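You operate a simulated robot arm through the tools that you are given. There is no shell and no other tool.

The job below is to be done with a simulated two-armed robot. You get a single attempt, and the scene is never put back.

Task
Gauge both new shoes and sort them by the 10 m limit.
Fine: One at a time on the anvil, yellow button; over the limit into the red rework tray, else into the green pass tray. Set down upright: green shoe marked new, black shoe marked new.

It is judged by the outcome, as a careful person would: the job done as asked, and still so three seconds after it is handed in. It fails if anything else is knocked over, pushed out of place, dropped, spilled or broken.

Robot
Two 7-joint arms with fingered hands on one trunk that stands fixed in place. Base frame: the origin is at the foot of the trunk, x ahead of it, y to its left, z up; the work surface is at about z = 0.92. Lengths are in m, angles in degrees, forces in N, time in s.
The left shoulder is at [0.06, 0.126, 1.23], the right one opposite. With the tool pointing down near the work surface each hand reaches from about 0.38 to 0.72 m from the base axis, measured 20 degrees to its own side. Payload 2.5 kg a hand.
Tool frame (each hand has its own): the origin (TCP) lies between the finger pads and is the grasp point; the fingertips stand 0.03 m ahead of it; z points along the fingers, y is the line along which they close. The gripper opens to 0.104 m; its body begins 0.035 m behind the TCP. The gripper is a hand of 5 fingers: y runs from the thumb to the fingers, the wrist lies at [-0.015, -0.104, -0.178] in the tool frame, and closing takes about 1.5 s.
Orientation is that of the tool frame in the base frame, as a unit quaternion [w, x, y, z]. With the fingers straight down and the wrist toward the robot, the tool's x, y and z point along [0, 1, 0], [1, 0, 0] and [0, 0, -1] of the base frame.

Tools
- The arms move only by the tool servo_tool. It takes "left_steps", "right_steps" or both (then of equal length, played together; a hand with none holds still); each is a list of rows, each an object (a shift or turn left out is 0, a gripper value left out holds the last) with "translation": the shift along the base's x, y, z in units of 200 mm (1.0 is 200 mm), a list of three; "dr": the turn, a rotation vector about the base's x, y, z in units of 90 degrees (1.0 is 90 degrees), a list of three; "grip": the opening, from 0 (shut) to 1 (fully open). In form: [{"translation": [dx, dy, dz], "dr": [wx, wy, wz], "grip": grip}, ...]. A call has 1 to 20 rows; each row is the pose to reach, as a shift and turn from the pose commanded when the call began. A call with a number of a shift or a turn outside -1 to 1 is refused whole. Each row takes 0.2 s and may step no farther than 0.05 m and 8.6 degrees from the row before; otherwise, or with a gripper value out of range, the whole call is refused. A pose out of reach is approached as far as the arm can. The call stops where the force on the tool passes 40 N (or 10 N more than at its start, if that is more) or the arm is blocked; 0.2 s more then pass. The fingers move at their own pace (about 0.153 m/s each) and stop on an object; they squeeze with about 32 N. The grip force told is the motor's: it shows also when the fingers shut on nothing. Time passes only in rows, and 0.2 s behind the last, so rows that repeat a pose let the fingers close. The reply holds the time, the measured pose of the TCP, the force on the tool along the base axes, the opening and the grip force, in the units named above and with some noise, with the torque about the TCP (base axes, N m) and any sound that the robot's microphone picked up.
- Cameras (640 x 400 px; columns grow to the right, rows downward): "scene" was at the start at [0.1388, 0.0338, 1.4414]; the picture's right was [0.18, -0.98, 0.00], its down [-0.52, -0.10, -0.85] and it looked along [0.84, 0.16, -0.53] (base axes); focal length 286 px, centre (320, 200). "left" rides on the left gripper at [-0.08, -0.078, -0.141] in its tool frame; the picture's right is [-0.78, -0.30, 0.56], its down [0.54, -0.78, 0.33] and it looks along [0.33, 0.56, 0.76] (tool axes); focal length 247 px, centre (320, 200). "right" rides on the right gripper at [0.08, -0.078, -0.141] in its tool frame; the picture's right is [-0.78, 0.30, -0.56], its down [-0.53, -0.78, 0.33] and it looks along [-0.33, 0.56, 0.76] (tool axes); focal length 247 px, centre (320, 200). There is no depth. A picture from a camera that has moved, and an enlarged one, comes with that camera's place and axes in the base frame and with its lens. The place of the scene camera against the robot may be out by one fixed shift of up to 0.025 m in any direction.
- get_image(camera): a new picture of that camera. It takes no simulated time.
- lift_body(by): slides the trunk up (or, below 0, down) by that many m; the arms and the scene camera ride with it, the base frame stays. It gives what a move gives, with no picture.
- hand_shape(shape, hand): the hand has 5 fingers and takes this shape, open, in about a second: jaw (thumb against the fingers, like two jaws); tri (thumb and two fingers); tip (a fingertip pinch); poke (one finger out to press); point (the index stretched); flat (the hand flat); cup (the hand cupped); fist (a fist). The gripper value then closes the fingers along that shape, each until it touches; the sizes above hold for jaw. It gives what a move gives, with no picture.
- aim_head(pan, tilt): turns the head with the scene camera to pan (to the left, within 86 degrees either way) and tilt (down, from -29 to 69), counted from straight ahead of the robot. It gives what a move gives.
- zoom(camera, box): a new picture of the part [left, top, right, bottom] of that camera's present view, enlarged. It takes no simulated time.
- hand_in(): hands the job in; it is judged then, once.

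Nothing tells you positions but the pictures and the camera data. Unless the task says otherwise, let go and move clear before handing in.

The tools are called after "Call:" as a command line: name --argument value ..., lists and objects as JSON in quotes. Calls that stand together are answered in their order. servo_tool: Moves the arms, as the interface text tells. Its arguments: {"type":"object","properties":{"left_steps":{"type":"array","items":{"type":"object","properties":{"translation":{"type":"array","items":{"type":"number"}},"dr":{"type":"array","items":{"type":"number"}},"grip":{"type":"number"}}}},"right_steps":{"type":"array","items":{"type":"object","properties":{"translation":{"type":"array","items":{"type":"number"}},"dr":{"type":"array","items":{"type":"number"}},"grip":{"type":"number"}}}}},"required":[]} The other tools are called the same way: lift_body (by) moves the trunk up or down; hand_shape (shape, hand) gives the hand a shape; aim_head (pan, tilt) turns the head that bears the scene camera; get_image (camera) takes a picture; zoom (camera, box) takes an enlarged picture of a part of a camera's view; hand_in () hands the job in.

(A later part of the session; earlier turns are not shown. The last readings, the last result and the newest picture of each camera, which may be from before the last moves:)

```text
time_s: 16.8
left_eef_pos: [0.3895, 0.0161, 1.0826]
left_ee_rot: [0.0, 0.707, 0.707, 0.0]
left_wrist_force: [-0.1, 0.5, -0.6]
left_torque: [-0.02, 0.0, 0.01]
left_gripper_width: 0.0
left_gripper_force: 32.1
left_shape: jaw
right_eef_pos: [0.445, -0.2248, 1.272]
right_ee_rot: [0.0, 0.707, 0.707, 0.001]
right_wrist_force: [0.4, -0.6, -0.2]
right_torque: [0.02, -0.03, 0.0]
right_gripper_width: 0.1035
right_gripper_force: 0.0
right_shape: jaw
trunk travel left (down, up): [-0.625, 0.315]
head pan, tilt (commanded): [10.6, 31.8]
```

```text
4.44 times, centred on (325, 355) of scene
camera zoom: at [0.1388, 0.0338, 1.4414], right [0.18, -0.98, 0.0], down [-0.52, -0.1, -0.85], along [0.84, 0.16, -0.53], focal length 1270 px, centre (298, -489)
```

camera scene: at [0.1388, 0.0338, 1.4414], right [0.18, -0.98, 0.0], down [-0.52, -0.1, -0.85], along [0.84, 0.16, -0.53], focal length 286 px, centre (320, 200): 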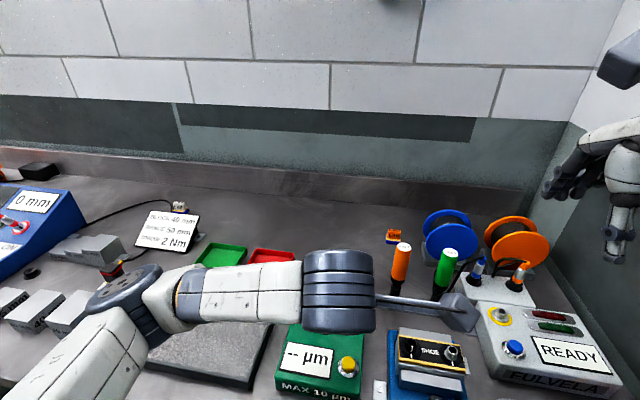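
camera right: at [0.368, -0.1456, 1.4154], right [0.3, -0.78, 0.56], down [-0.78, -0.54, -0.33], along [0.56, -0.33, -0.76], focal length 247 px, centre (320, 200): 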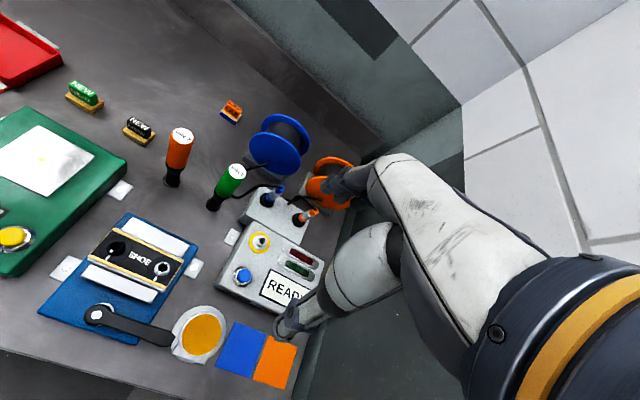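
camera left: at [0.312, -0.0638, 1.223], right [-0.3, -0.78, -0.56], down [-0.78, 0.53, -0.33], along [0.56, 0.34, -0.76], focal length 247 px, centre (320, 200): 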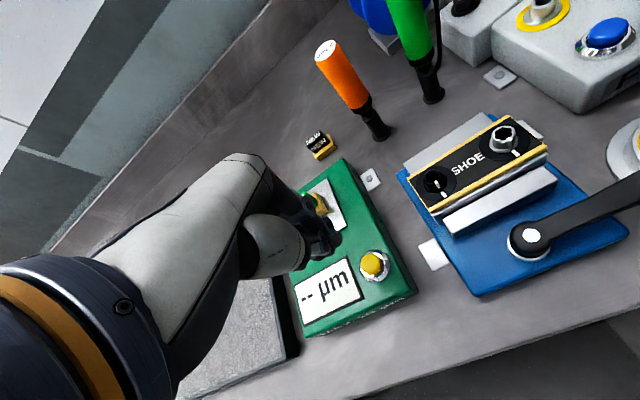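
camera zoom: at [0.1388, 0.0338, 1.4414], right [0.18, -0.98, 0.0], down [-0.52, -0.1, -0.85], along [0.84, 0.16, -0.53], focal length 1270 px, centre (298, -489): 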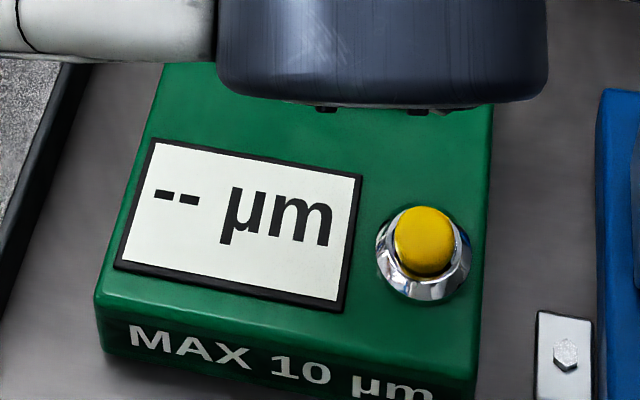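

The button centre comes out at about (0.3895, 0.018) with its top near z 0.977, right under the closed fingertips. I'll lower to just above it and then press in small steps.

Call:
servo_tool --left_steps '[{"translation": [0, 0, -0.12], "grip": 0.0}, {"translation": [0, 0, -0.24], "grip": 0.0}, {"translation": [0, 0, -0.31], "grip": 0.0}, {"translation": [0, 0, -0.33], "grip": 0.0}, {"translation": [0, 0, -0.33], "grip": 0.0}]'

Call:
zoom --camera "left" --box '[250, 160, 450, 310]'

Call:
zoom --camera "scene" --box '[270, 280, 410, 400]'

```text
time_s: 18.0
left_eef_pos: [0.388, 0.0166, 1.0131]
left_ee_rot: [0.0, 0.706, 0.708, -0.001]
left_wrist_force: [0.3, 0.5, -1.2]
left_torque: [-0.04, 0.02, 0.0]
left_gripper_width: 0.0
left_gripper_force: 32.2
left_shape: jaw
right_eef_pos: [0.4456, -0.2255, 1.2727]
right_ee_rot: [0.0, 0.706, 0.708, 0.0]
right_wrist_force: [1.0, -0.5, 0.8]
right_torque: [-0.03, 0.01, -0.02]
right_gripper_width: 0.1037
right_gripper_force: 0.0
right_shape: jaw
trunk travel left (down, up): [-0.625, 0.315]
head pan, tilt (commanded): [10.6, 31.8]
```

```text
2.67 times, centred on (350, 235) of left
camera zoom: at [0.3116, -0.0636, 1.1543], right [-0.29, -0.78, -0.56], down [-0.78, 0.53, -0.33], along [0.56, 0.33, -0.76], focal length 659 px, centre (240, 107)
```

zoom: 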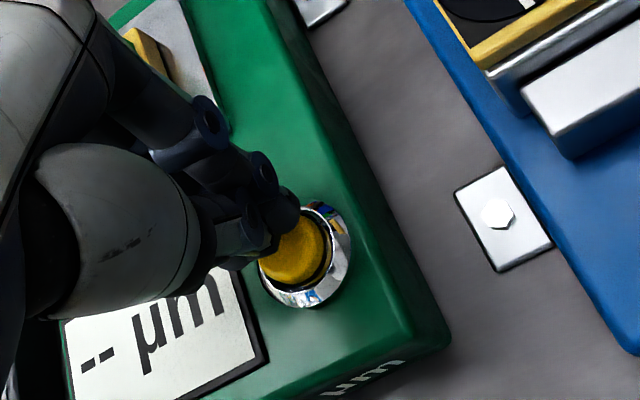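

```text
3.33 times, centred on (340, 340) of scene
camera zoom: at [0.1388, 0.0338, 1.4414], right [0.18, -0.98, 0.0], down [-0.52, -0.1, -0.85], along [0.84, 0.16, -0.53], focal length 952 px, centre (253, -267)
```

zoom: 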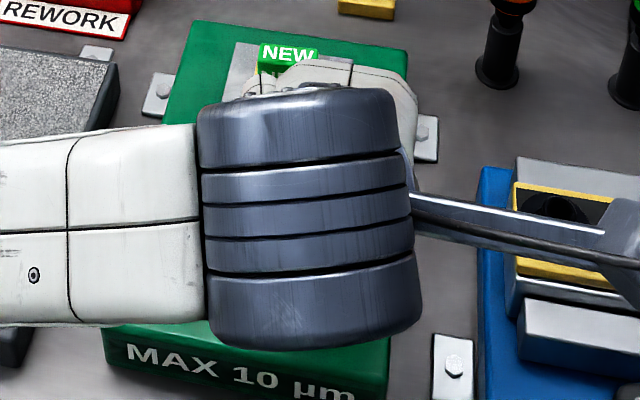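

The fingertips are centred over the button. Pressing down slowly now.

Call:
servo_tool --left_steps '[{"translation": [0, 0, -0.015], "grip": 0.0}, {"translation": [0, 0, -0.025], "grip": 0.0}, {"translation": [0, 0, -0.035], "grip": 0.0}, {"translation": [0, 0, -0.04], "grip": 0.0}]'

Call:
zoom --camera "left" --box '[250, 160, 450, 310]'

```text
time_s: 19.0
left_eef_pos: [0.3895, 0.0155, 1.007]
left_ee_rot: [0.0, 0.706, 0.708, 0.001]
left_wrist_force: [0.2, 0.3, 1.4]
left_torque: [0.03, -0.02, 0.01]
left_gripper_width: 0.0001
left_gripper_force: 32.4
left_shape: jaw
right_eef_pos: [0.4456, -0.2251, 1.2727]
right_ee_rot: [0.0, 0.706, 0.708, 0.0]
right_wrist_force: [-0.1, 1.3, -1.0]
right_torque: [-0.03, -0.01, -0.02]
right_gripper_width: 0.1038
right_gripper_force: 0.1
right_shape: jaw
trunk travel left (down, up): [-0.625, 0.315]
head pan, tilt (commanded): [10.6, 31.8]
```

```text
2.67 times, centred on (350, 235) of left
camera zoom: at [0.3122, -0.0639, 1.1476], right [-0.3, -0.78, -0.56], down [-0.78, 0.53, -0.33], along [0.56, 0.33, -0.76], focal length 659 px, centre (240, 107)
```

zoom: 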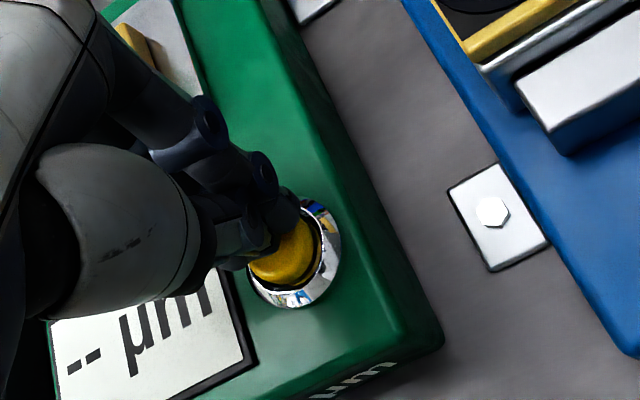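

Call:
servo_tool --left_steps '[{"translation": [0, 0, -0.01], "grip": 0.0}, {"translation": [0, 0, -0.02], "grip": 0.0}, {"translation": [0, 0, -0.025], "grip": 0.0}]'

Call:
zoom --camera "left" --box '[250, 160, 450, 310]'

```text
time_s: 19.8
left_eef_pos: [0.3877, 0.0157, 1.0032]
left_ee_rot: [0.0, 0.707, 0.707, -0.001]
left_wrist_force: [0.9, -0.4, 3.0]
left_torque: [-0.04, -0.05, 0.0]
left_gripper_width: 0.0
left_gripper_force: 31.9
left_shape: jaw
right_eef_pos: [0.4449, -0.2257, 1.2727]
right_ee_rot: [0.0, 0.707, 0.707, 0.0]
right_wrist_force: [0.2, -0.6, -0.3]
right_torque: [-0.01, 0.01, 0.01]
right_gripper_width: 0.1037
right_gripper_force: 0.0
right_shape: jaw
trunk travel left (down, up): [-0.625, 0.315]
head pan, tilt (commanded): [10.6, 31.8]
heard: click
```

```text
2.67 times, centred on (350, 235) of left
camera zoom: at [0.3121, -0.0635, 1.1428], right [-0.29, -0.78, -0.56], down [-0.78, 0.53, -0.33], along [0.56, 0.33, -0.76], focal length 659 px, centre (240, 107)
```

zoom: 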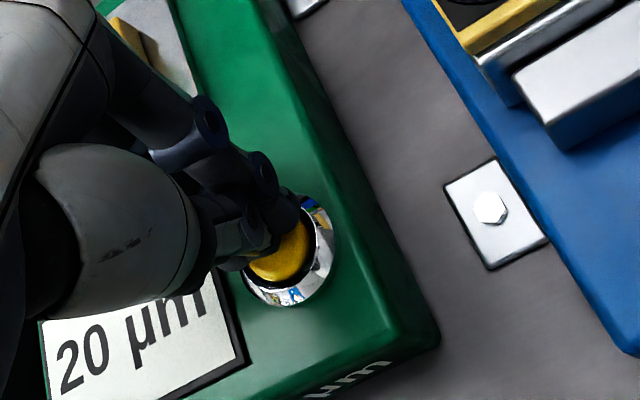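

A click was heard and the display shows 20 µm. I'll back off straight up and confirm the reading with a clear view.

Call:
servo_tool --left_steps '[{"translation": [0, 0, 0.1], "grip": 0.0}, {"translation": [0, 0, 0.3], "grip": 0.0}, {"translation": [0, 0, 0.42], "grip": 0.0}, {"translation": [0, 0, 0.42], "grip": 0.0}]'

Call:
zoom --camera "scene" --box '[260, 280, 400, 400]'

Call:
zoom --camera "left" --box '[260, 160, 460, 360]'

```text
time_s: 20.8
left_eef_pos: [0.3881, 0.0171, 1.0846]
left_ee_rot: [-0.001, 0.706, 0.708, 0.0]
left_wrist_force: [-0.2, 0.2, 0.2]
left_torque: [0.02, 0.0, 0.01]
left_gripper_width: 0.0
left_gripper_force: 31.8
left_shape: jaw
right_eef_pos: [0.4459, -0.2258, 1.2726]
right_ee_rot: [0.0, 0.706, 0.708, 0.0]
right_wrist_force: [0.4, 0.7, 1.2]
right_torque: [-0.01, -0.03, -0.01]
right_gripper_width: 0.1037
right_gripper_force: 0.2
right_shape: jaw
trunk travel left (down, up): [-0.625, 0.315]
head pan, tilt (commanded): [10.6, 31.8]
```

```text
3.33 times, centred on (330, 340) of scene
camera zoom: at [0.1389, 0.0338, 1.4414], right [0.18, -0.98, 0.0], down [-0.52, -0.1, -0.85], along [0.84, 0.16, -0.53], focal length 952 px, centre (287, -267)
```

zoom: 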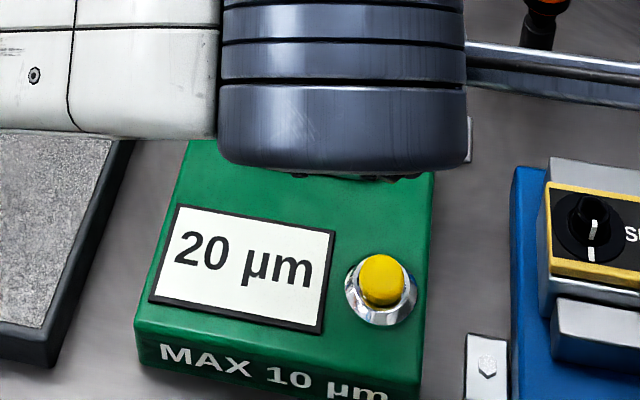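

```text
2.00 times, centred on (360, 260) of left
camera zoom: at [0.3115, -0.0622, 1.2258], right [-0.3, -0.78, -0.56], down [-0.78, 0.53, -0.33], along [0.55, 0.34, -0.76], focal length 494 px, centre (240, 80)
```

zoom: 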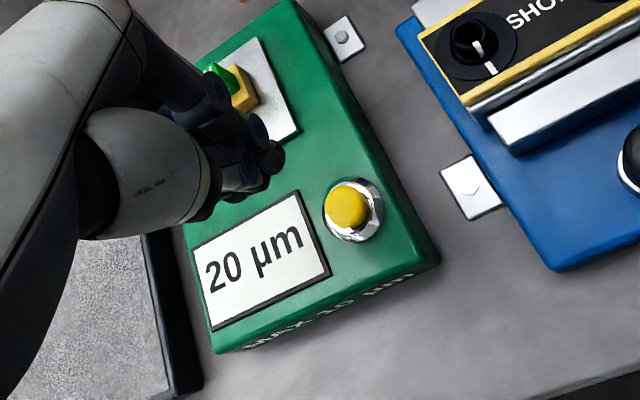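

The green shoe reads 20 µm, over the 10 µm limit, so it goes to the red REWORK tray. I'll go back over the shoe with the hand half open and re-grasp it.

Call:
servo_tool --left_steps '[{"translation": [0.05, 0.02, 0.03], "grip": 0.3}, {"translation": [0.2, 0.09, 0.03], "grip": 0.5}, {"translation": [0.35, 0.16, 0.03], "grip": 0.5}, {"translation": [0.495, 0.23, 0.03], "grip": 0.5}, {"translation": [0.495, 0.23, 0.0], "grip": 0.5}, {"translation": [0.495, 0.23, 0.0], "grip": 0.5}]'

Call:
zoom --camera "left" --box '[250, 150, 450, 310]'

Call:
get_image --camera "scene"

```text
time_s: 22.2
left_eef_pos: [0.4885, 0.0635, 1.0861]
left_ee_rot: [0.0, 0.706, 0.708, 0.0]
left_wrist_force: [0.0, -0.6, 0.9]
left_torque: [-0.03, -0.03, -0.01]
left_gripper_width: 0.0516
left_gripper_force: 0.1
left_shape: jaw
right_eef_pos: [0.4456, -0.2234, 1.2707]
right_ee_rot: [0.0, 0.707, 0.707, 0.0]
right_wrist_force: [0.5, -0.1, -0.2]
right_torque: [0.0, 0.0, -0.01]
right_gripper_width: 0.1038
right_gripper_force: 0.0
right_shape: jaw
trunk travel left (down, up): [-0.625, 0.315]
head pan, tilt (commanded): [10.6, 31.8]
```

```text
2.50 times, centred on (350, 230) of left
camera zoom: at [0.4113, -0.0164, 1.2262], right [-0.3, -0.78, -0.56], down [-0.78, 0.53, -0.33], along [0.56, 0.33, -0.76], focal length 617 px, centre (245, 125)
```

zoom: 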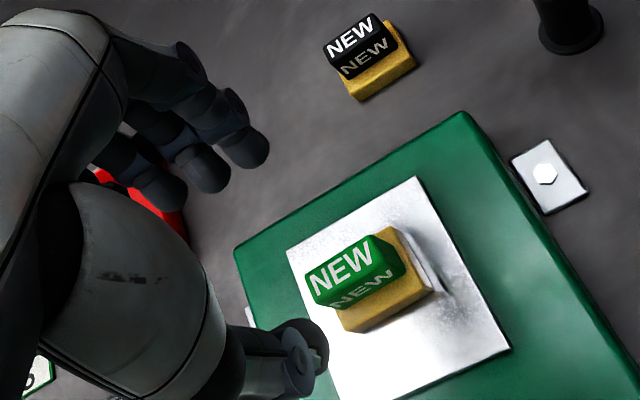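

```text
taken
camera scene: at [0.1389, 0.0338, 1.4414], right [0.18, -0.98, 0.0], down [-0.52, -0.1, -0.85], along [0.84, 0.16, -0.53], focal length 286 px, centre (320, 200)
```

scene: 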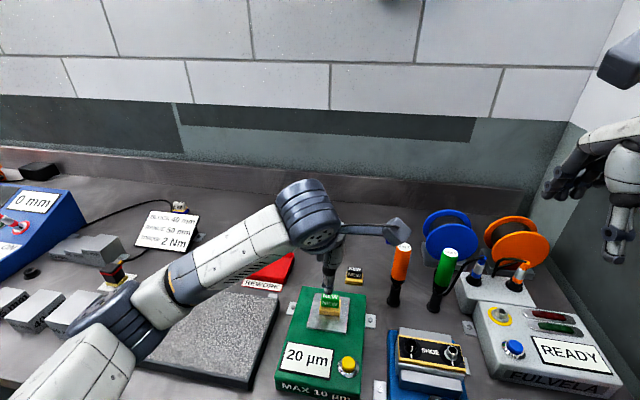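

The hand is aligned above the shoe again. Descending to the earlier grasp height and closing.

Call:
servo_tool --left_steps '[{"translation": [0, 0, -0.12], "grip": 0.5}, {"translation": [0, 0, -0.24], "grip": 0.5}, {"translation": [0, 0, -0.34], "grip": 0.5}, {"translation": [0, 0, -0.375], "grip": 0.5}, {"translation": [0, 0, -0.375], "grip": 0.3}, {"translation": [0, 0, -0.375], "grip": 0.1}, {"translation": [0, 0, -0.375], "grip": 0.0}, {"translation": [0, 0, -0.375], "grip": 0.0}, {"translation": [0, 0, -0.375], "grip": 0.0}, {"translation": [0, 0, -0.375], "grip": 0.0}]'

Call:
zoom --camera "left" --box '[250, 150, 450, 310]'

```text
time_s: 24.4
left_eef_pos: [0.4864, 0.0619, 1.0109]
left_ee_rot: [0.0, 0.706, 0.708, 0.001]
left_wrist_force: [0.7, 0.0, 5.1]
left_torque: [0.0, -0.11, -0.01]
left_gripper_width: 0.0098
left_gripper_force: 31.6
left_shape: jaw
right_eef_pos: [0.4458, -0.2253, 1.2739]
right_ee_rot: [0.0, 0.708, 0.706, 0.0]
right_wrist_force: [-0.5, -0.6, -0.1]
right_torque: [0.0, 0.03, -0.01]
right_gripper_width: 0.1038
right_gripper_force: 0.2
right_shape: jaw
trunk travel left (down, up): [-0.625, 0.315]
head pan, tilt (commanded): [10.6, 31.8]
```

```text
2.50 times, centred on (350, 230) of left
camera zoom: at [0.4103, -0.0172, 1.1521], right [-0.29, -0.78, -0.56], down [-0.78, 0.53, -0.33], along [0.56, 0.33, -0.76], focal length 617 px, centre (245, 125)
```

zoom: 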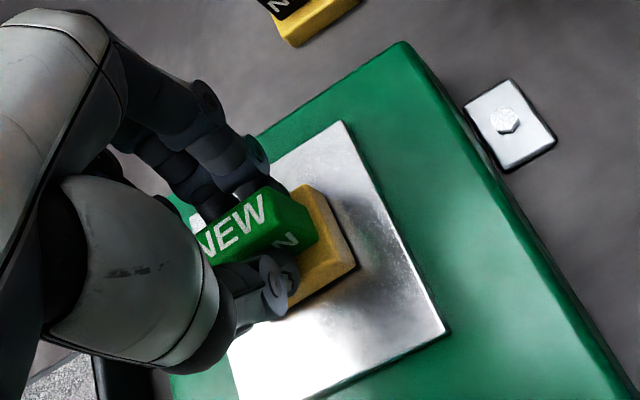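

Gripped. I'll lift and check the shoe's attitude.

Call:
servo_tool --left_steps '[{"translation": [0, 0, 0.05], "grip": 0.0}, {"translation": [0, 0, 0.15], "grip": 0.0}, {"translation": [0, 0, 0.3], "grip": 0.0}, {"translation": [0, 0, 0.45], "grip": 0.0}, {"translation": [0, 0, 0.45], "grip": 0.0}]'

Call:
zoom --camera "left" --box '[250, 150, 450, 310]'

Call:
zoom --camera "scene" --box '[260, 190, 420, 320]'

```text
time_s: 25.6
left_eef_pos: [0.4872, 0.0611, 1.101]
left_ee_rot: [0.0, 0.707, 0.707, -0.001]
left_wrist_force: [0.1, 0.1, -0.5]
left_torque: [-0.02, 0.01, 0.02]
left_gripper_width: 0.0094
left_gripper_force: 31.8
left_shape: jaw
right_eef_pos: [0.4457, -0.2247, 1.2729]
right_ee_rot: [0.0, 0.707, 0.707, 0.001]
right_wrist_force: [0.7, 0.7, 0.9]
right_torque: [0.02, 0.04, -0.02]
right_gripper_width: 0.1037
right_gripper_force: 0.1
right_shape: jaw
trunk travel left (down, up): [-0.625, 0.315]
head pan, tilt (commanded): [10.6, 31.8]
```

```text
2.50 times, centred on (350, 230) of left
camera zoom: at [0.4101, -0.0167, 1.2412], right [-0.3, -0.78, -0.56], down [-0.78, 0.53, -0.33], along [0.56, 0.33, -0.76], focal length 617 px, centre (245, 125)
```

zoom: 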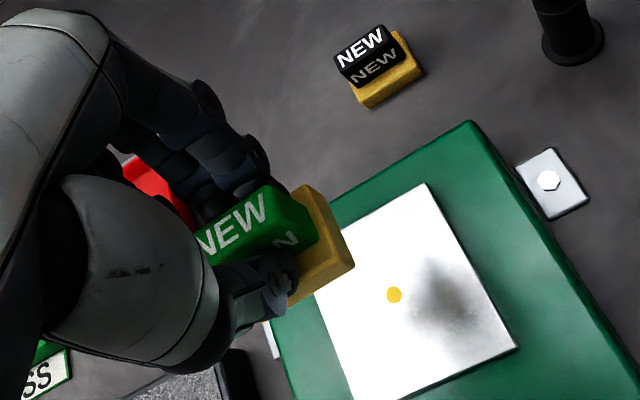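

```text
3.08 times, centred on (340, 255) of scene
camera zoom: at [0.1389, 0.0339, 1.4414], right [0.18, -0.98, 0.0], down [-0.52, -0.1, -0.85], along [0.84, 0.16, -0.53], focal length 879 px, centre (258, 31)
```

zoom: 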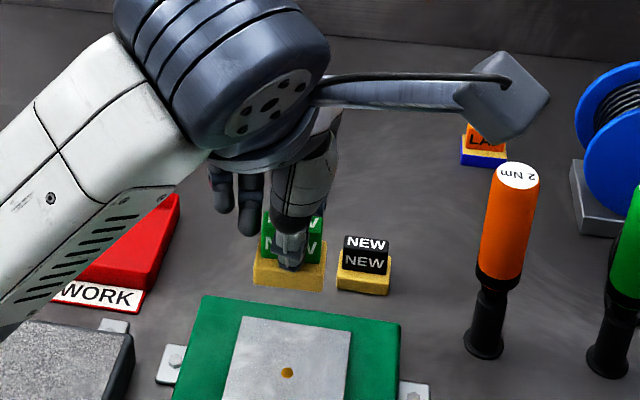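

The shoe is held level and the anvil is clear. The red tray centre is near (0.614, 0.234), so I'll carry the shoe above it.

Call:
servo_tool --left_steps '[{"translation": [0.1, 0.12, 0], "grip": 0.0}, {"translation": [0.22, 0.28, 0], "grip": 0.0}, {"translation": [0.35, 0.44, 0], "grip": 0.0}, {"translation": [0.47, 0.6, 0], "grip": 0.0}, {"translation": [0.58, 0.74, 0], "grip": 0.0}, {"translation": [0.62, 0.79, 0], "grip": 0.0}, {"translation": [0.62, 0.79, 0], "grip": 0.0}]'

Call:
get_image --camera "left"

Call:
get_image --camera "scene"

```text
time_s: 27.2
left_eef_pos: [0.6113, 0.2204, 1.1007]
left_ee_rot: [0.0, 0.707, 0.707, 0.001]
left_wrist_force: [-0.2, -0.2, -0.4]
left_torque: [-0.03, -0.02, 0.02]
left_gripper_width: 0.0094
left_gripper_force: 31.9
left_shape: jaw
right_eef_pos: [0.4456, -0.2244, 1.2732]
right_ee_rot: [0.0, 0.706, 0.708, 0.0]
right_wrist_force: [-0.8, -0.3, -0.3]
right_torque: [-0.02, 0.0, -0.02]
right_gripper_width: 0.1036
right_gripper_force: 0.1
right_shape: jaw
trunk travel left (down, up): [-0.625, 0.315]
head pan, tilt (commanded): [10.6, 31.8]
```

```text
taken
camera left: at [0.5348, 0.1402, 1.2417], right [-0.3, -0.78, -0.56], down [-0.78, 0.53, -0.33], along [0.56, 0.33, -0.76], focal length 247 px, centre (320, 200)
```

left: 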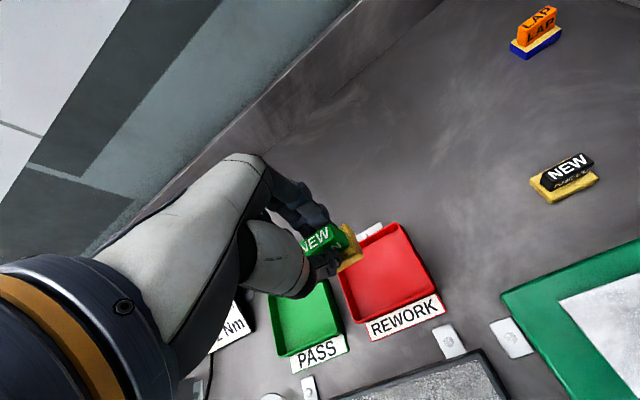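

```text
taken
camera scene: at [0.1389, 0.0338, 1.4414], right [0.18, -0.98, 0.0], down [-0.52, -0.1, -0.85], along [0.84, 0.16, -0.53], focal length 286 px, centre (320, 200)
```

scene: 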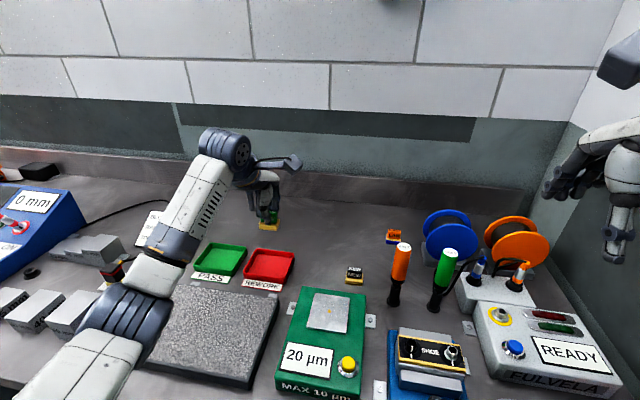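

Call:
zoom --camera "left" --box '[260, 200, 460, 380]'

Call:
zoom --camera "scene" --box '[180, 190, 320, 300]'

```text
2.22 times, centred on (360, 290) of left
camera zoom: at [0.5348, 0.1402, 1.2417], right [-0.3, -0.78, -0.56], down [-0.78, 0.53, -0.33], along [0.56, 0.33, -0.76], focal length 549 px, centre (231, 0)
```

zoom: 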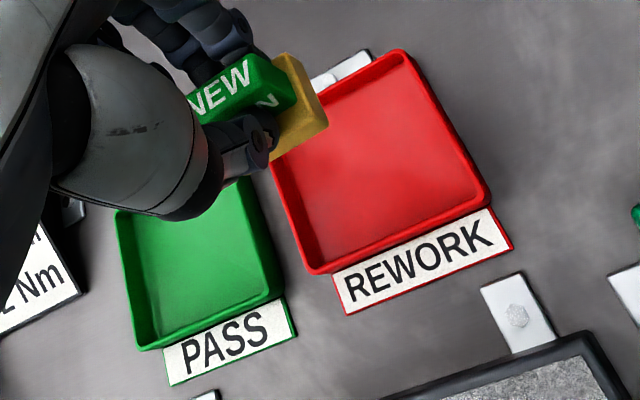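

```text
3.64 times, centred on (250, 245) of scene
camera zoom: at [0.1389, 0.0338, 1.4414], right [0.18, -0.98, 0.0], down [-0.52, -0.1, -0.85], along [0.84, 0.16, -0.53], focal length 1039 px, centre (574, 36)
```

zoom: 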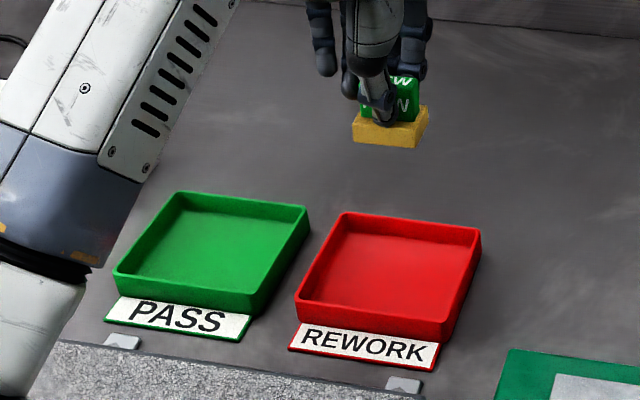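

The red tray spans about x 0.573–0.659 and y 0.182–0.286. I'll centre the shoe and lower it toward the tray floor.

Call:
servo_tool --left_steps '[{"translation": [0.015, 0.01, -0.1], "grip": 0.0}, {"translation": [0.022, 0.01, -0.25], "grip": 0.0}, {"translation": [0.022, 0.01, -0.4], "grip": 0.0}, {"translation": [0.022, 0.01, -0.52], "grip": 0.0}, {"translation": [0.022, 0.01, -0.59], "grip": 0.0}, {"translation": [0.022, 0.01, -0.61], "grip": 0.0}, {"translation": [0.022, 0.01, -0.61], "grip": 0.0}]'

Call:
zoom --camera "left" --box '[240, 160, 440, 330]'

Call:
zoom --camera "scene" --box '[200, 210, 320, 300]'

```text
time_s: 28.8
left_eef_pos: [0.6174, 0.2208, 0.9782]
left_ee_rot: [0.0, 0.706, 0.708, 0.0]
left_wrist_force: [-0.5, 0.2, -0.5]
left_torque: [-0.05, 0.01, -0.02]
left_gripper_width: 0.009
left_gripper_force: 31.8
left_shape: jaw
right_eef_pos: [0.445, -0.2252, 1.2722]
right_ee_rot: [0.0, 0.706, 0.708, 0.0]
right_wrist_force: [-0.6, 0.2, 0.1]
right_torque: [0.01, -0.01, -0.03]
right_gripper_width: 0.1037
right_gripper_force: 0.1
right_shape: jaw
trunk travel left (down, up): [-0.625, 0.315]
head pan, tilt (commanded): [10.6, 31.8]
```

```text
2.35 times, centred on (340, 245) of left
camera zoom: at [0.5394, 0.142, 1.1187], right [-0.29, -0.78, -0.56], down [-0.78, 0.53, -0.33], along [0.56, 0.33, -0.76], focal length 581 px, centre (273, 94)
```

zoom: 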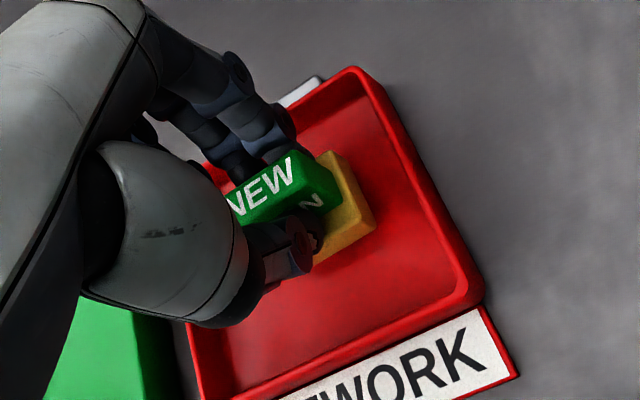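

```text
4.44 times, centred on (260, 255) of scene
camera zoom: at [0.1389, 0.0338, 1.4414], right [0.18, -0.98, 0.0], down [-0.52, -0.1, -0.85], along [0.84, 0.16, -0.53], focal length 1270 px, centre (587, -44)
```

zoom: 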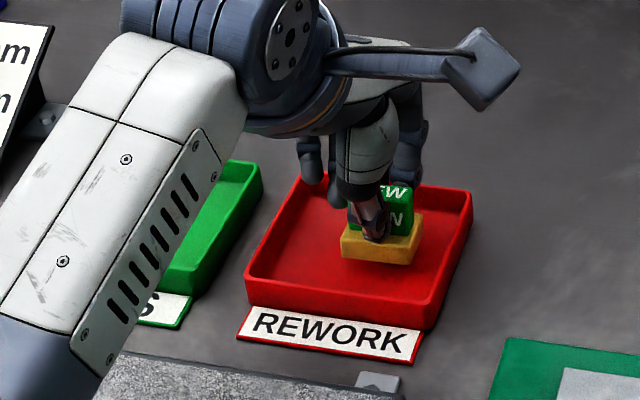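

The shoe is inside the tray outline, a little above the floor. Continuing down in small steps.

Call:
servo_tool --left_steps '[{"translation": [0, 0, -0.01], "grip": 0.0}, {"translation": [0, 0, -0.02], "grip": 0.0}, {"translation": [0, 0, -0.028], "grip": 0.0}, {"translation": [0, 0, -0.028], "grip": 0.0}]'

Call:
zoom --camera "scene" --box '[230, 230, 310, 290]'

```text
time_s: 29.8
left_eef_pos: [0.6155, 0.224, 0.9731]
left_ee_rot: [0.0, 0.706, 0.709, 0.001]
left_wrist_force: [0.8, 0.1, -0.3]
left_torque: [-0.01, 0.0, 0.02]
left_gripper_width: 0.0096
left_gripper_force: 32.2
left_shape: jaw
right_eef_pos: [0.446, -0.225, 1.2725]
right_ee_rot: [0.0, 0.706, 0.708, 0.0]
right_wrist_force: [-0.1, -0.4, 0.3]
right_torque: [0.0, 0.01, -0.03]
right_gripper_width: 0.1036
right_gripper_force: 0.1
right_shape: jaw
trunk travel left (down, up): [-0.625, 0.315]
head pan, tilt (commanded): [10.6, 31.8]
```

```text
6.67 times, centred on (270, 260) of scene
camera zoom: at [0.1389, 0.0338, 1.4414], right [0.18, -0.98, 0.0], down [-0.52, -0.1, -0.85], along [0.84, 0.16, -0.53], focal length 1905 px, centre (653, -200)
```

zoom: 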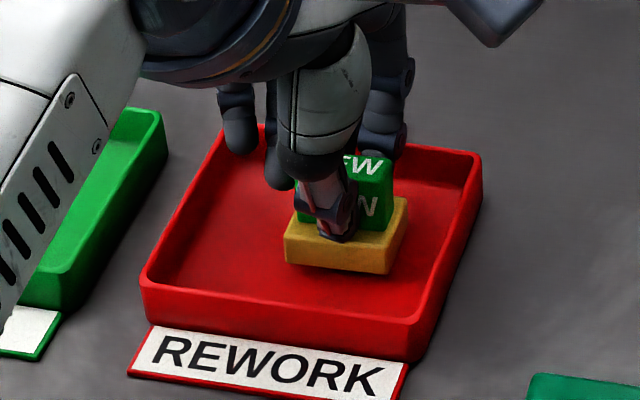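

Call:
servo_tool --left_steps '[{"translation": [0, 0, -0.006], "grip": 0.0}, {"translation": [0, 0, -0.012], "grip": 0.0}, {"translation": [0, 0, -0.016], "grip": 0.0}, {"translation": [0, 0, -0.016], "grip": 0.0}]'

Call:
zoom --camera "scene" --box '[230, 230, 310, 290]'

```text
time_s: 30.8
left_eef_pos: [0.6156, 0.2216, 0.9703]
left_ee_rot: [0.001, 0.707, 0.707, 0.0]
left_wrist_force: [-0.9, 0.1, -0.5]
left_torque: [-0.04, -0.02, 0.02]
left_gripper_width: 0.0095
left_gripper_force: 32.0
left_shape: jaw
right_eef_pos: [0.4456, -0.2247, 1.273]
right_ee_rot: [0.0, 0.707, 0.707, 0.0]
right_wrist_force: [0.4, 0.9, 0.4]
right_torque: [0.0, 0.03, -0.01]
right_gripper_width: 0.1037
right_gripper_force: 0.1
right_shape: jaw
trunk travel left (down, up): [-0.625, 0.315]
head pan, tilt (commanded): [10.6, 31.8]
```

```text
6.67 times, centred on (270, 260) of scene
camera zoom: at [0.1388, 0.0338, 1.4414], right [0.18, -0.98, 0.0], down [-0.52, -0.1, -0.85], along [0.84, 0.16, -0.53], focal length 1905 px, centre (653, -200)
```

zoom: 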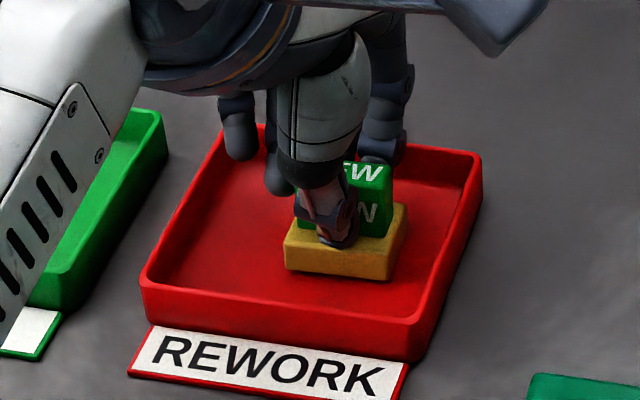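

Call:
servo_tool --left_steps '[{"translation": [0, 0, -0.006], "grip": 0.0}, {"translation": [0, 0, -0.01], "grip": 0.0}, {"translation": [0, 0, -0.01], "grip": 0.0}]'

```text
time_s: 31.6
left_eef_pos: [0.6164, 0.222, 0.9697]
left_ee_rot: [0.0, 0.707, 0.707, 0.0]
left_wrist_force: [-1.0, 1.0, 5.0]
left_torque: [-0.04, -0.03, -0.01]
left_gripper_width: 0.0094
left_gripper_force: 31.9
left_shape: jaw
right_eef_pos: [0.4437, -0.2263, 1.2729]
right_ee_rot: [0.0, 0.707, 0.708, 0.0]
right_wrist_force: [0.9, -0.3, 0.1]
right_torque: [-0.02, -0.03, -0.01]
right_gripper_width: 0.1034
right_gripper_force: 0.1
right_shape: jaw
trunk travel left (down, up): [-0.625, 0.315]
head pan, tilt (commanded): [10.6, 31.8]
```

Contact on the tray floor is felt at about 5 N. I'll release with a small opening, since the walls are close, and lift straight up.

Call:
servo_tool --left_steps '[{"translation": [0, 0, 0.002], "grip": 0.15}, {"translation": [0, 0, 0.002], "grip": 0.3}, {"translation": [0, 0, 0.002], "grip": 0.35}, {"translation": [0, 0, 0.002], "grip": 0.35}, {"translation": [0, 0, 0.002], "grip": 0.35}]'

Call:
zoom --camera "left" --box '[240, 160, 440, 330]'

Call:
zoom --camera "scene" --box '[230, 230, 310, 290]'

```text
time_s: 32.8
left_eef_pos: [0.6164, 0.2222, 0.9679]
left_ee_rot: [0.0, 0.707, 0.707, 0.0]
left_wrist_force: [-0.7, 0.2, -1.2]
left_torque: [0.01, -0.02, 0.03]
left_gripper_width: 0.036
left_gripper_force: 0.1
left_shape: jaw
right_eef_pos: [0.4455, -0.2252, 1.2743]
right_ee_rot: [0.0, 0.706, 0.708, 0.001]
right_wrist_force: [-0.8, -0.3, -0.4]
right_torque: [0.01, -0.01, 0.02]
right_gripper_width: 0.1039
right_gripper_force: 0.1
right_shape: jaw
trunk travel left (down, up): [-0.625, 0.315]
head pan, tilt (commanded): [10.6, 31.8]
```

```text
2.35 times, centred on (340, 245) of left
camera zoom: at [0.5386, 0.1429, 1.1093], right [-0.3, -0.78, -0.56], down [-0.78, 0.53, -0.33], along [0.56, 0.33, -0.76], focal length 581 px, centre (273, 94)
```

zoom: 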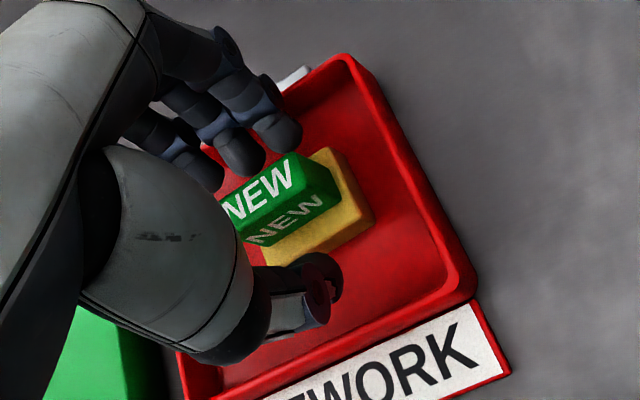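

```text
6.67 times, centred on (270, 260) of scene
camera zoom: at [0.1388, 0.0338, 1.4414], right [0.18, -0.98, 0.0], down [-0.52, -0.1, -0.85], along [0.84, 0.16, -0.53], focal length 1905 px, centre (653, -200)
```

zoom: 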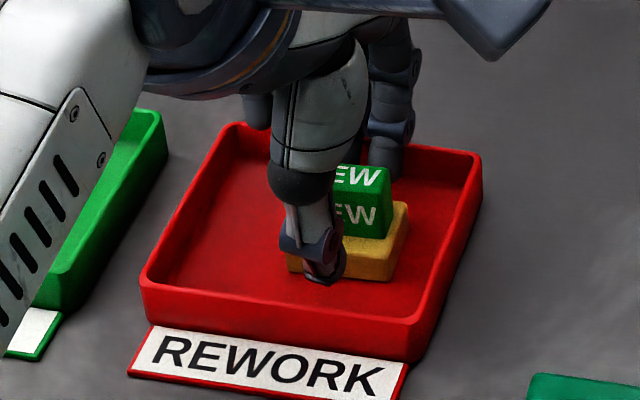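

The green shoe stands upright in the red tray. I'll lift out. The orange driver near (0.571, −0.065) with top at z≈1.08 is close to where my camera bracket would be over the black shoe, so I'll stay high and then yaw the hand away from it.

Call:
servo_tool --left_steps '[{"translation": [0, 0, 0.1], "grip": 0.35}, {"translation": [0, 0, 0.25], "grip": 0.35}, {"translation": [0, 0, 0.45], "grip": 0.4}, {"translation": [0, 0, 0.65], "grip": 0.5}, {"translation": [0, 0, 0.75], "grip": 0.5}, {"translation": [0, -0.15, 0.75], "grip": 0.5}, {"translation": [0, -0.35, 0.75], "grip": 0.5}, {"translation": [0, -0.55, 0.75], "grip": 0.5}, {"translation": [0, -0.75, 0.75], "grip": 0.5}, {"translation": [0, -0.75, 0.75], "grip": 0.5}]'

Call:
get_image --camera "scene"

Call:
get_image --camera "left"

```text
time_s: 35.0
left_eef_pos: [0.6174, 0.0702, 1.1188]
left_ee_rot: [0.0, 0.706, 0.708, 0.0]
left_wrist_force: [1.0, -0.6, -0.1]
left_torque: [0.02, 0.01, -0.01]
left_gripper_width: 0.0518
left_gripper_force: 0.1
left_shape: jaw
right_eef_pos: [0.4447, -0.225, 1.2728]
right_ee_rot: [0.0, 0.706, 0.708, 0.0]
right_wrist_force: [0.0, -0.1, 0.2]
right_torque: [-0.02, 0.01, 0.0]
right_gripper_width: 0.1038
right_gripper_force: 0.0
right_shape: jaw
trunk travel left (down, up): [-0.625, 0.315]
head pan, tilt (commanded): [10.6, 31.8]
```

```text
taken
camera scene: at [0.1389, 0.034, 1.4414], right [0.18, -0.98, 0.0], down [-0.52, -0.1, -0.85], along [0.84, 0.16, -0.53], focal length 286 px, centre (320, 200)
```

scene: 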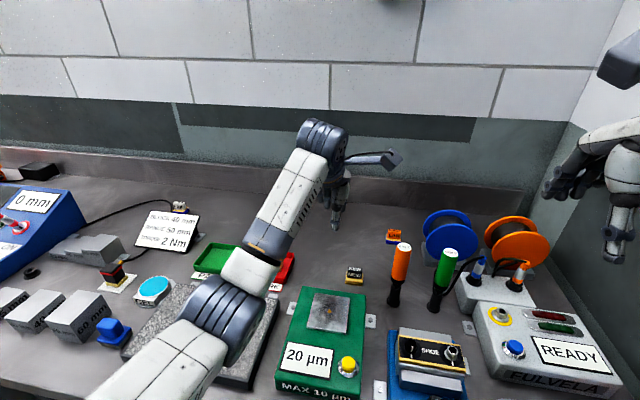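

```text
taken
camera left: at [0.5399, -0.0088, 1.2602], right [-0.29, -0.78, -0.56], down [-0.78, 0.53, -0.33], along [0.56, 0.34, -0.76], focal length 247 px, centre (320, 200)
```

left: 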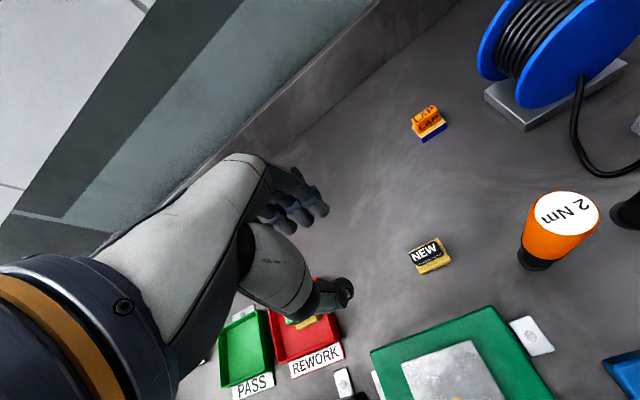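

Call:
zoom --camera "left" --box '[390, 170, 630, 320]'

Call:
zoom --camera "left" --box '[395, 225, 475, 285]'

Call:
zoom --camera "left" --box '[210, 290, 370, 400]'

```text
2.67 times, centred on (510, 245) of left
camera zoom: at [0.5399, -0.0088, 1.2602], right [-0.29, -0.78, -0.56], down [-0.78, 0.53, -0.33], along [0.56, 0.34, -0.76], focal length 659 px, centre (-187, 80)
```

zoom: 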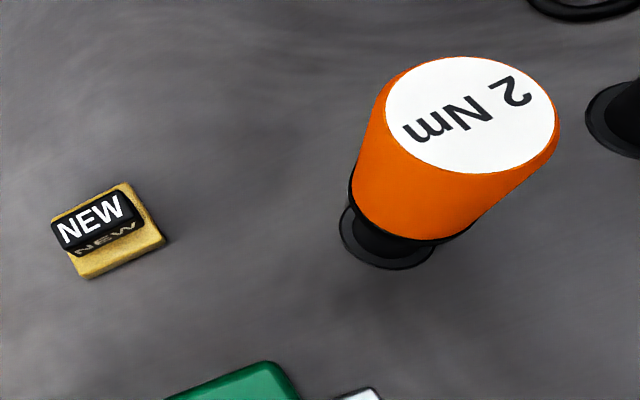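

```text
6.67 times, centred on (435, 255) of left
camera zoom: at [0.5399, -0.0088, 1.2602], right [-0.29, -0.78, -0.56], down [-0.78, 0.53, -0.33], along [0.56, 0.34, -0.76], focal length 1646 px, centre (-447, -167)
```

zoom: 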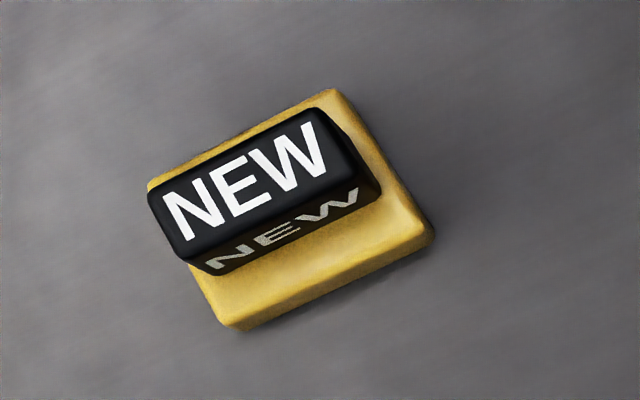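

```text
3.64 times, centred on (290, 345) of left
camera zoom: at [0.5399, -0.0088, 1.2602], right [-0.29, -0.78, -0.56], down [-0.78, 0.53, -0.33], along [0.56, 0.34, -0.76], focal length 898 px, centre (429, -327)
```

zoom: 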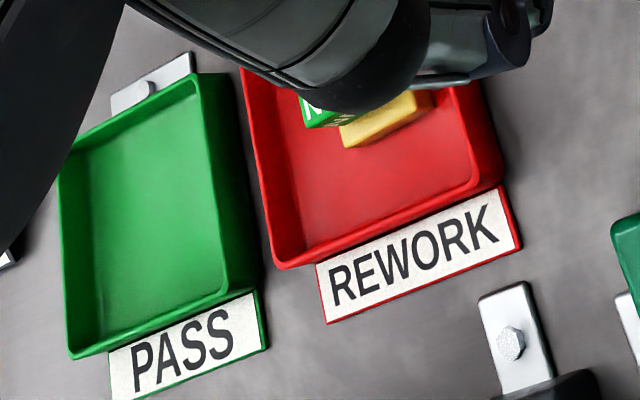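

The black shoe is at about (0.617, 0.0255) and square to the bench; the driver is at (0.570, −0.064), radius 0.018. I'll move over the shoe with the hand yawed −20°, which swings the camera bracket away from the driver, and check clearance.

Call:
servo_tool --left_steps '[{"translation": [0, -0.05, 0], "dr": [0, 0, -0.074], "grip": 0.5}, {"translation": [-0.003, -0.12, 0], "dr": [0, 0, -0.148], "grip": 0.5}, {"translation": [-0.007, -0.2, -0.03], "dr": [0, 0, -0.222], "grip": 0.5}, {"translation": [-0.007, -0.2385, -0.094], "dr": [0, 0, -0.222], "grip": 0.5}, {"translation": [-0.007, -0.2385, -0.094], "dr": [0, 0, -0.222], "grip": 0.5}]'

Call:
get_image --camera "scene"

Call:
get_image --camera "left"

Call:
get_image --camera "right"

```text
time_s: 36.2
left_eef_pos: [0.6153, 0.025, 1.0998]
left_ee_rot: [0.0, 0.819, 0.574, 0.0]
left_wrist_force: [-0.4, 0.4, 0.0]
left_torque: [0.01, 0.03, 0.02]
left_gripper_width: 0.0516
left_gripper_force: 0.0
left_shape: jaw
right_eef_pos: [0.4455, -0.2244, 1.2724]
right_ee_rot: [0.0, 0.707, 0.707, -0.001]
right_wrist_force: [0.1, -0.6, -0.3]
right_torque: [0.04, 0.03, 0.0]
right_gripper_width: 0.1037
right_gripper_force: 0.1
right_shape: jaw
trunk travel left (down, up): [-0.625, 0.315]
head pan, tilt (commanded): [10.6, 31.8]
```

```text
taken
camera scene: at [0.1388, 0.0338, 1.4414], right [0.18, -0.98, 0.0], down [-0.52, -0.1, -0.85], along [0.84, 0.16, -0.53], focal length 286 px, centre (320, 200)
```

scene: 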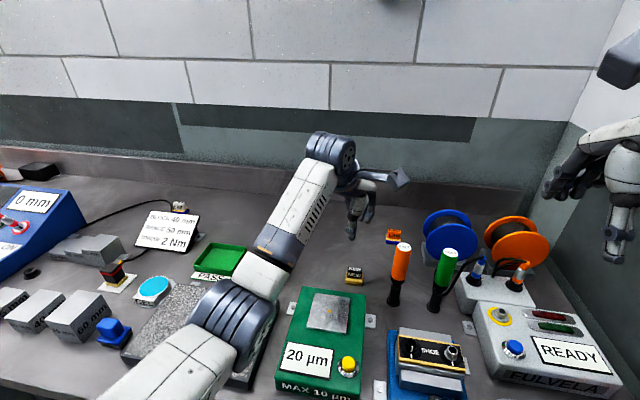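

```text
taken
camera left: at [0.5163, -0.0236, 1.2409], right [-0.54, -0.63, -0.56], down [-0.55, 0.77, -0.33], along [0.64, 0.12, -0.76], focal length 247 px, centre (320, 200)
```

left: 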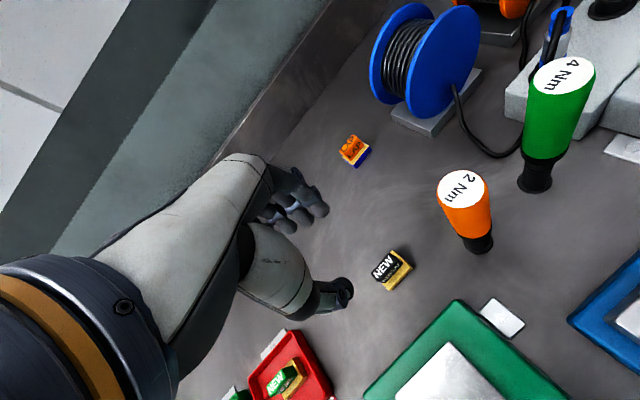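

```text
taken
camera right: at [0.3677, -0.1455, 1.4154], right [0.3, -0.78, 0.56], down [-0.78, -0.54, -0.33], along [0.56, -0.33, -0.76], focal length 247 px, centre (320, 200)
```

right: 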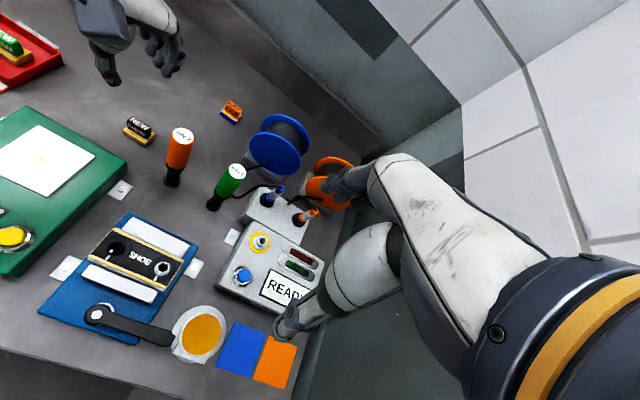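

With the yaw, the camera bracket is about 6 cm from the driver's axis. I'll go down partway and re-check alignment and clearance.

Call:
servo_tool --left_steps '[{"translation": [0, 0, -0.15], "grip": 0.5}, {"translation": [0, 0, -0.3], "grip": 0.5}, {"translation": [0, 0, -0.35], "grip": 0.5}, {"translation": [0, 0, -0.35], "grip": 0.5}]'

Call:
zoom --camera "left" --box '[250, 150, 450, 310]'

Call:
zoom --camera "scene" --box '[300, 150, 440, 300]'

Call:
zoom --camera "right" --box '[60, 0, 240, 200]'

```text
time_s: 37.2
left_eef_pos: [0.6143, 0.0235, 1.0294]
left_ee_rot: [0.0, 0.819, 0.574, 0.0]
left_wrist_force: [-0.2, 0.3, -0.2]
left_torque: [0.01, -0.02, -0.01]
left_gripper_width: 0.0515
left_gripper_force: 0.0
left_shape: jaw
right_eef_pos: [0.4448, -0.2253, 1.2734]
right_ee_rot: [0.0, 0.707, 0.708, 0.0]
right_wrist_force: [0.1, 0.0, 0.9]
right_torque: [0.0, 0.01, 0.0]
right_gripper_width: 0.1036
right_gripper_force: 0.1
right_shape: jaw
trunk travel left (down, up): [-0.625, 0.315]
head pan, tilt (commanded): [10.6, 31.8]
```

```text
2.50 times, centred on (350, 230) of left
camera zoom: at [0.5146, -0.024, 1.1702], right [-0.54, -0.63, -0.56], down [-0.55, 0.77, -0.33], along [0.64, 0.12, -0.76], focal length 617 px, centre (245, 125)
```

zoom: 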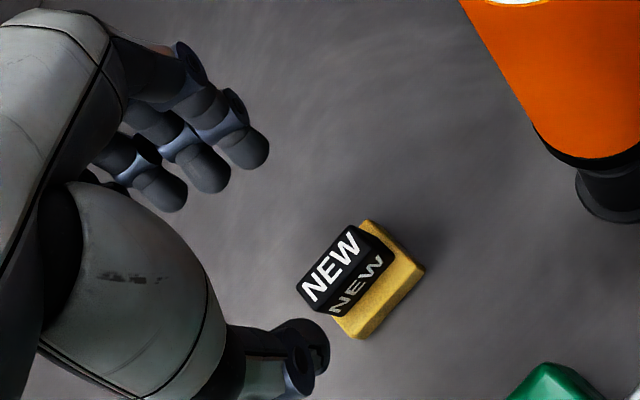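

```text
2.67 times, centred on (370, 225) of scene
camera zoom: at [0.1388, 0.0338, 1.4414], right [0.18, -0.98, 0.0], down [-0.52, -0.1, -0.85], along [0.84, 0.16, -0.53], focal length 762 px, centre (187, 133)
```

zoom: 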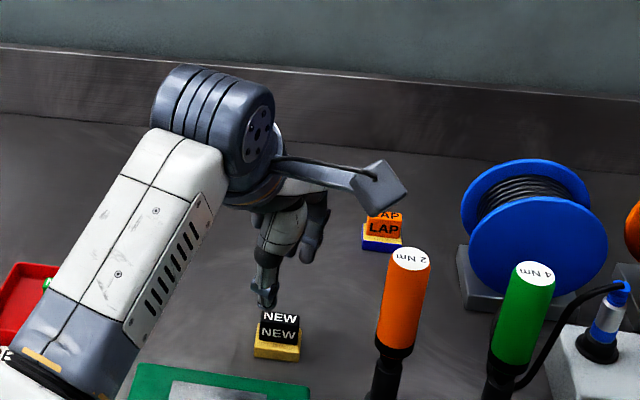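

```text
2.00 times, centred on (150, 100) of right
camera zoom: at [0.3678, -0.1456, 1.4154], right [0.3, -0.78, 0.56], down [-0.78, -0.54, -0.33], along [0.56, -0.33, -0.76], focal length 494 px, centre (660, 400)
```

zoom: 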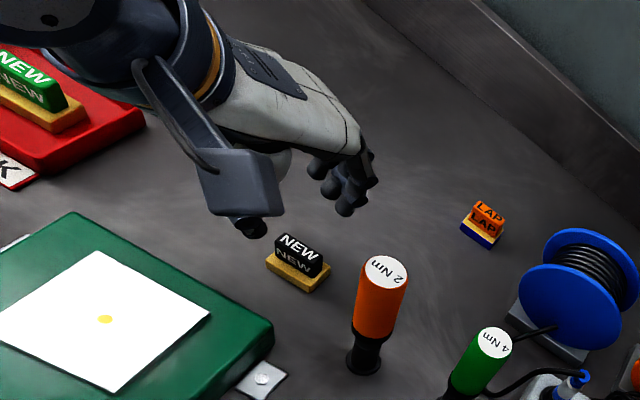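

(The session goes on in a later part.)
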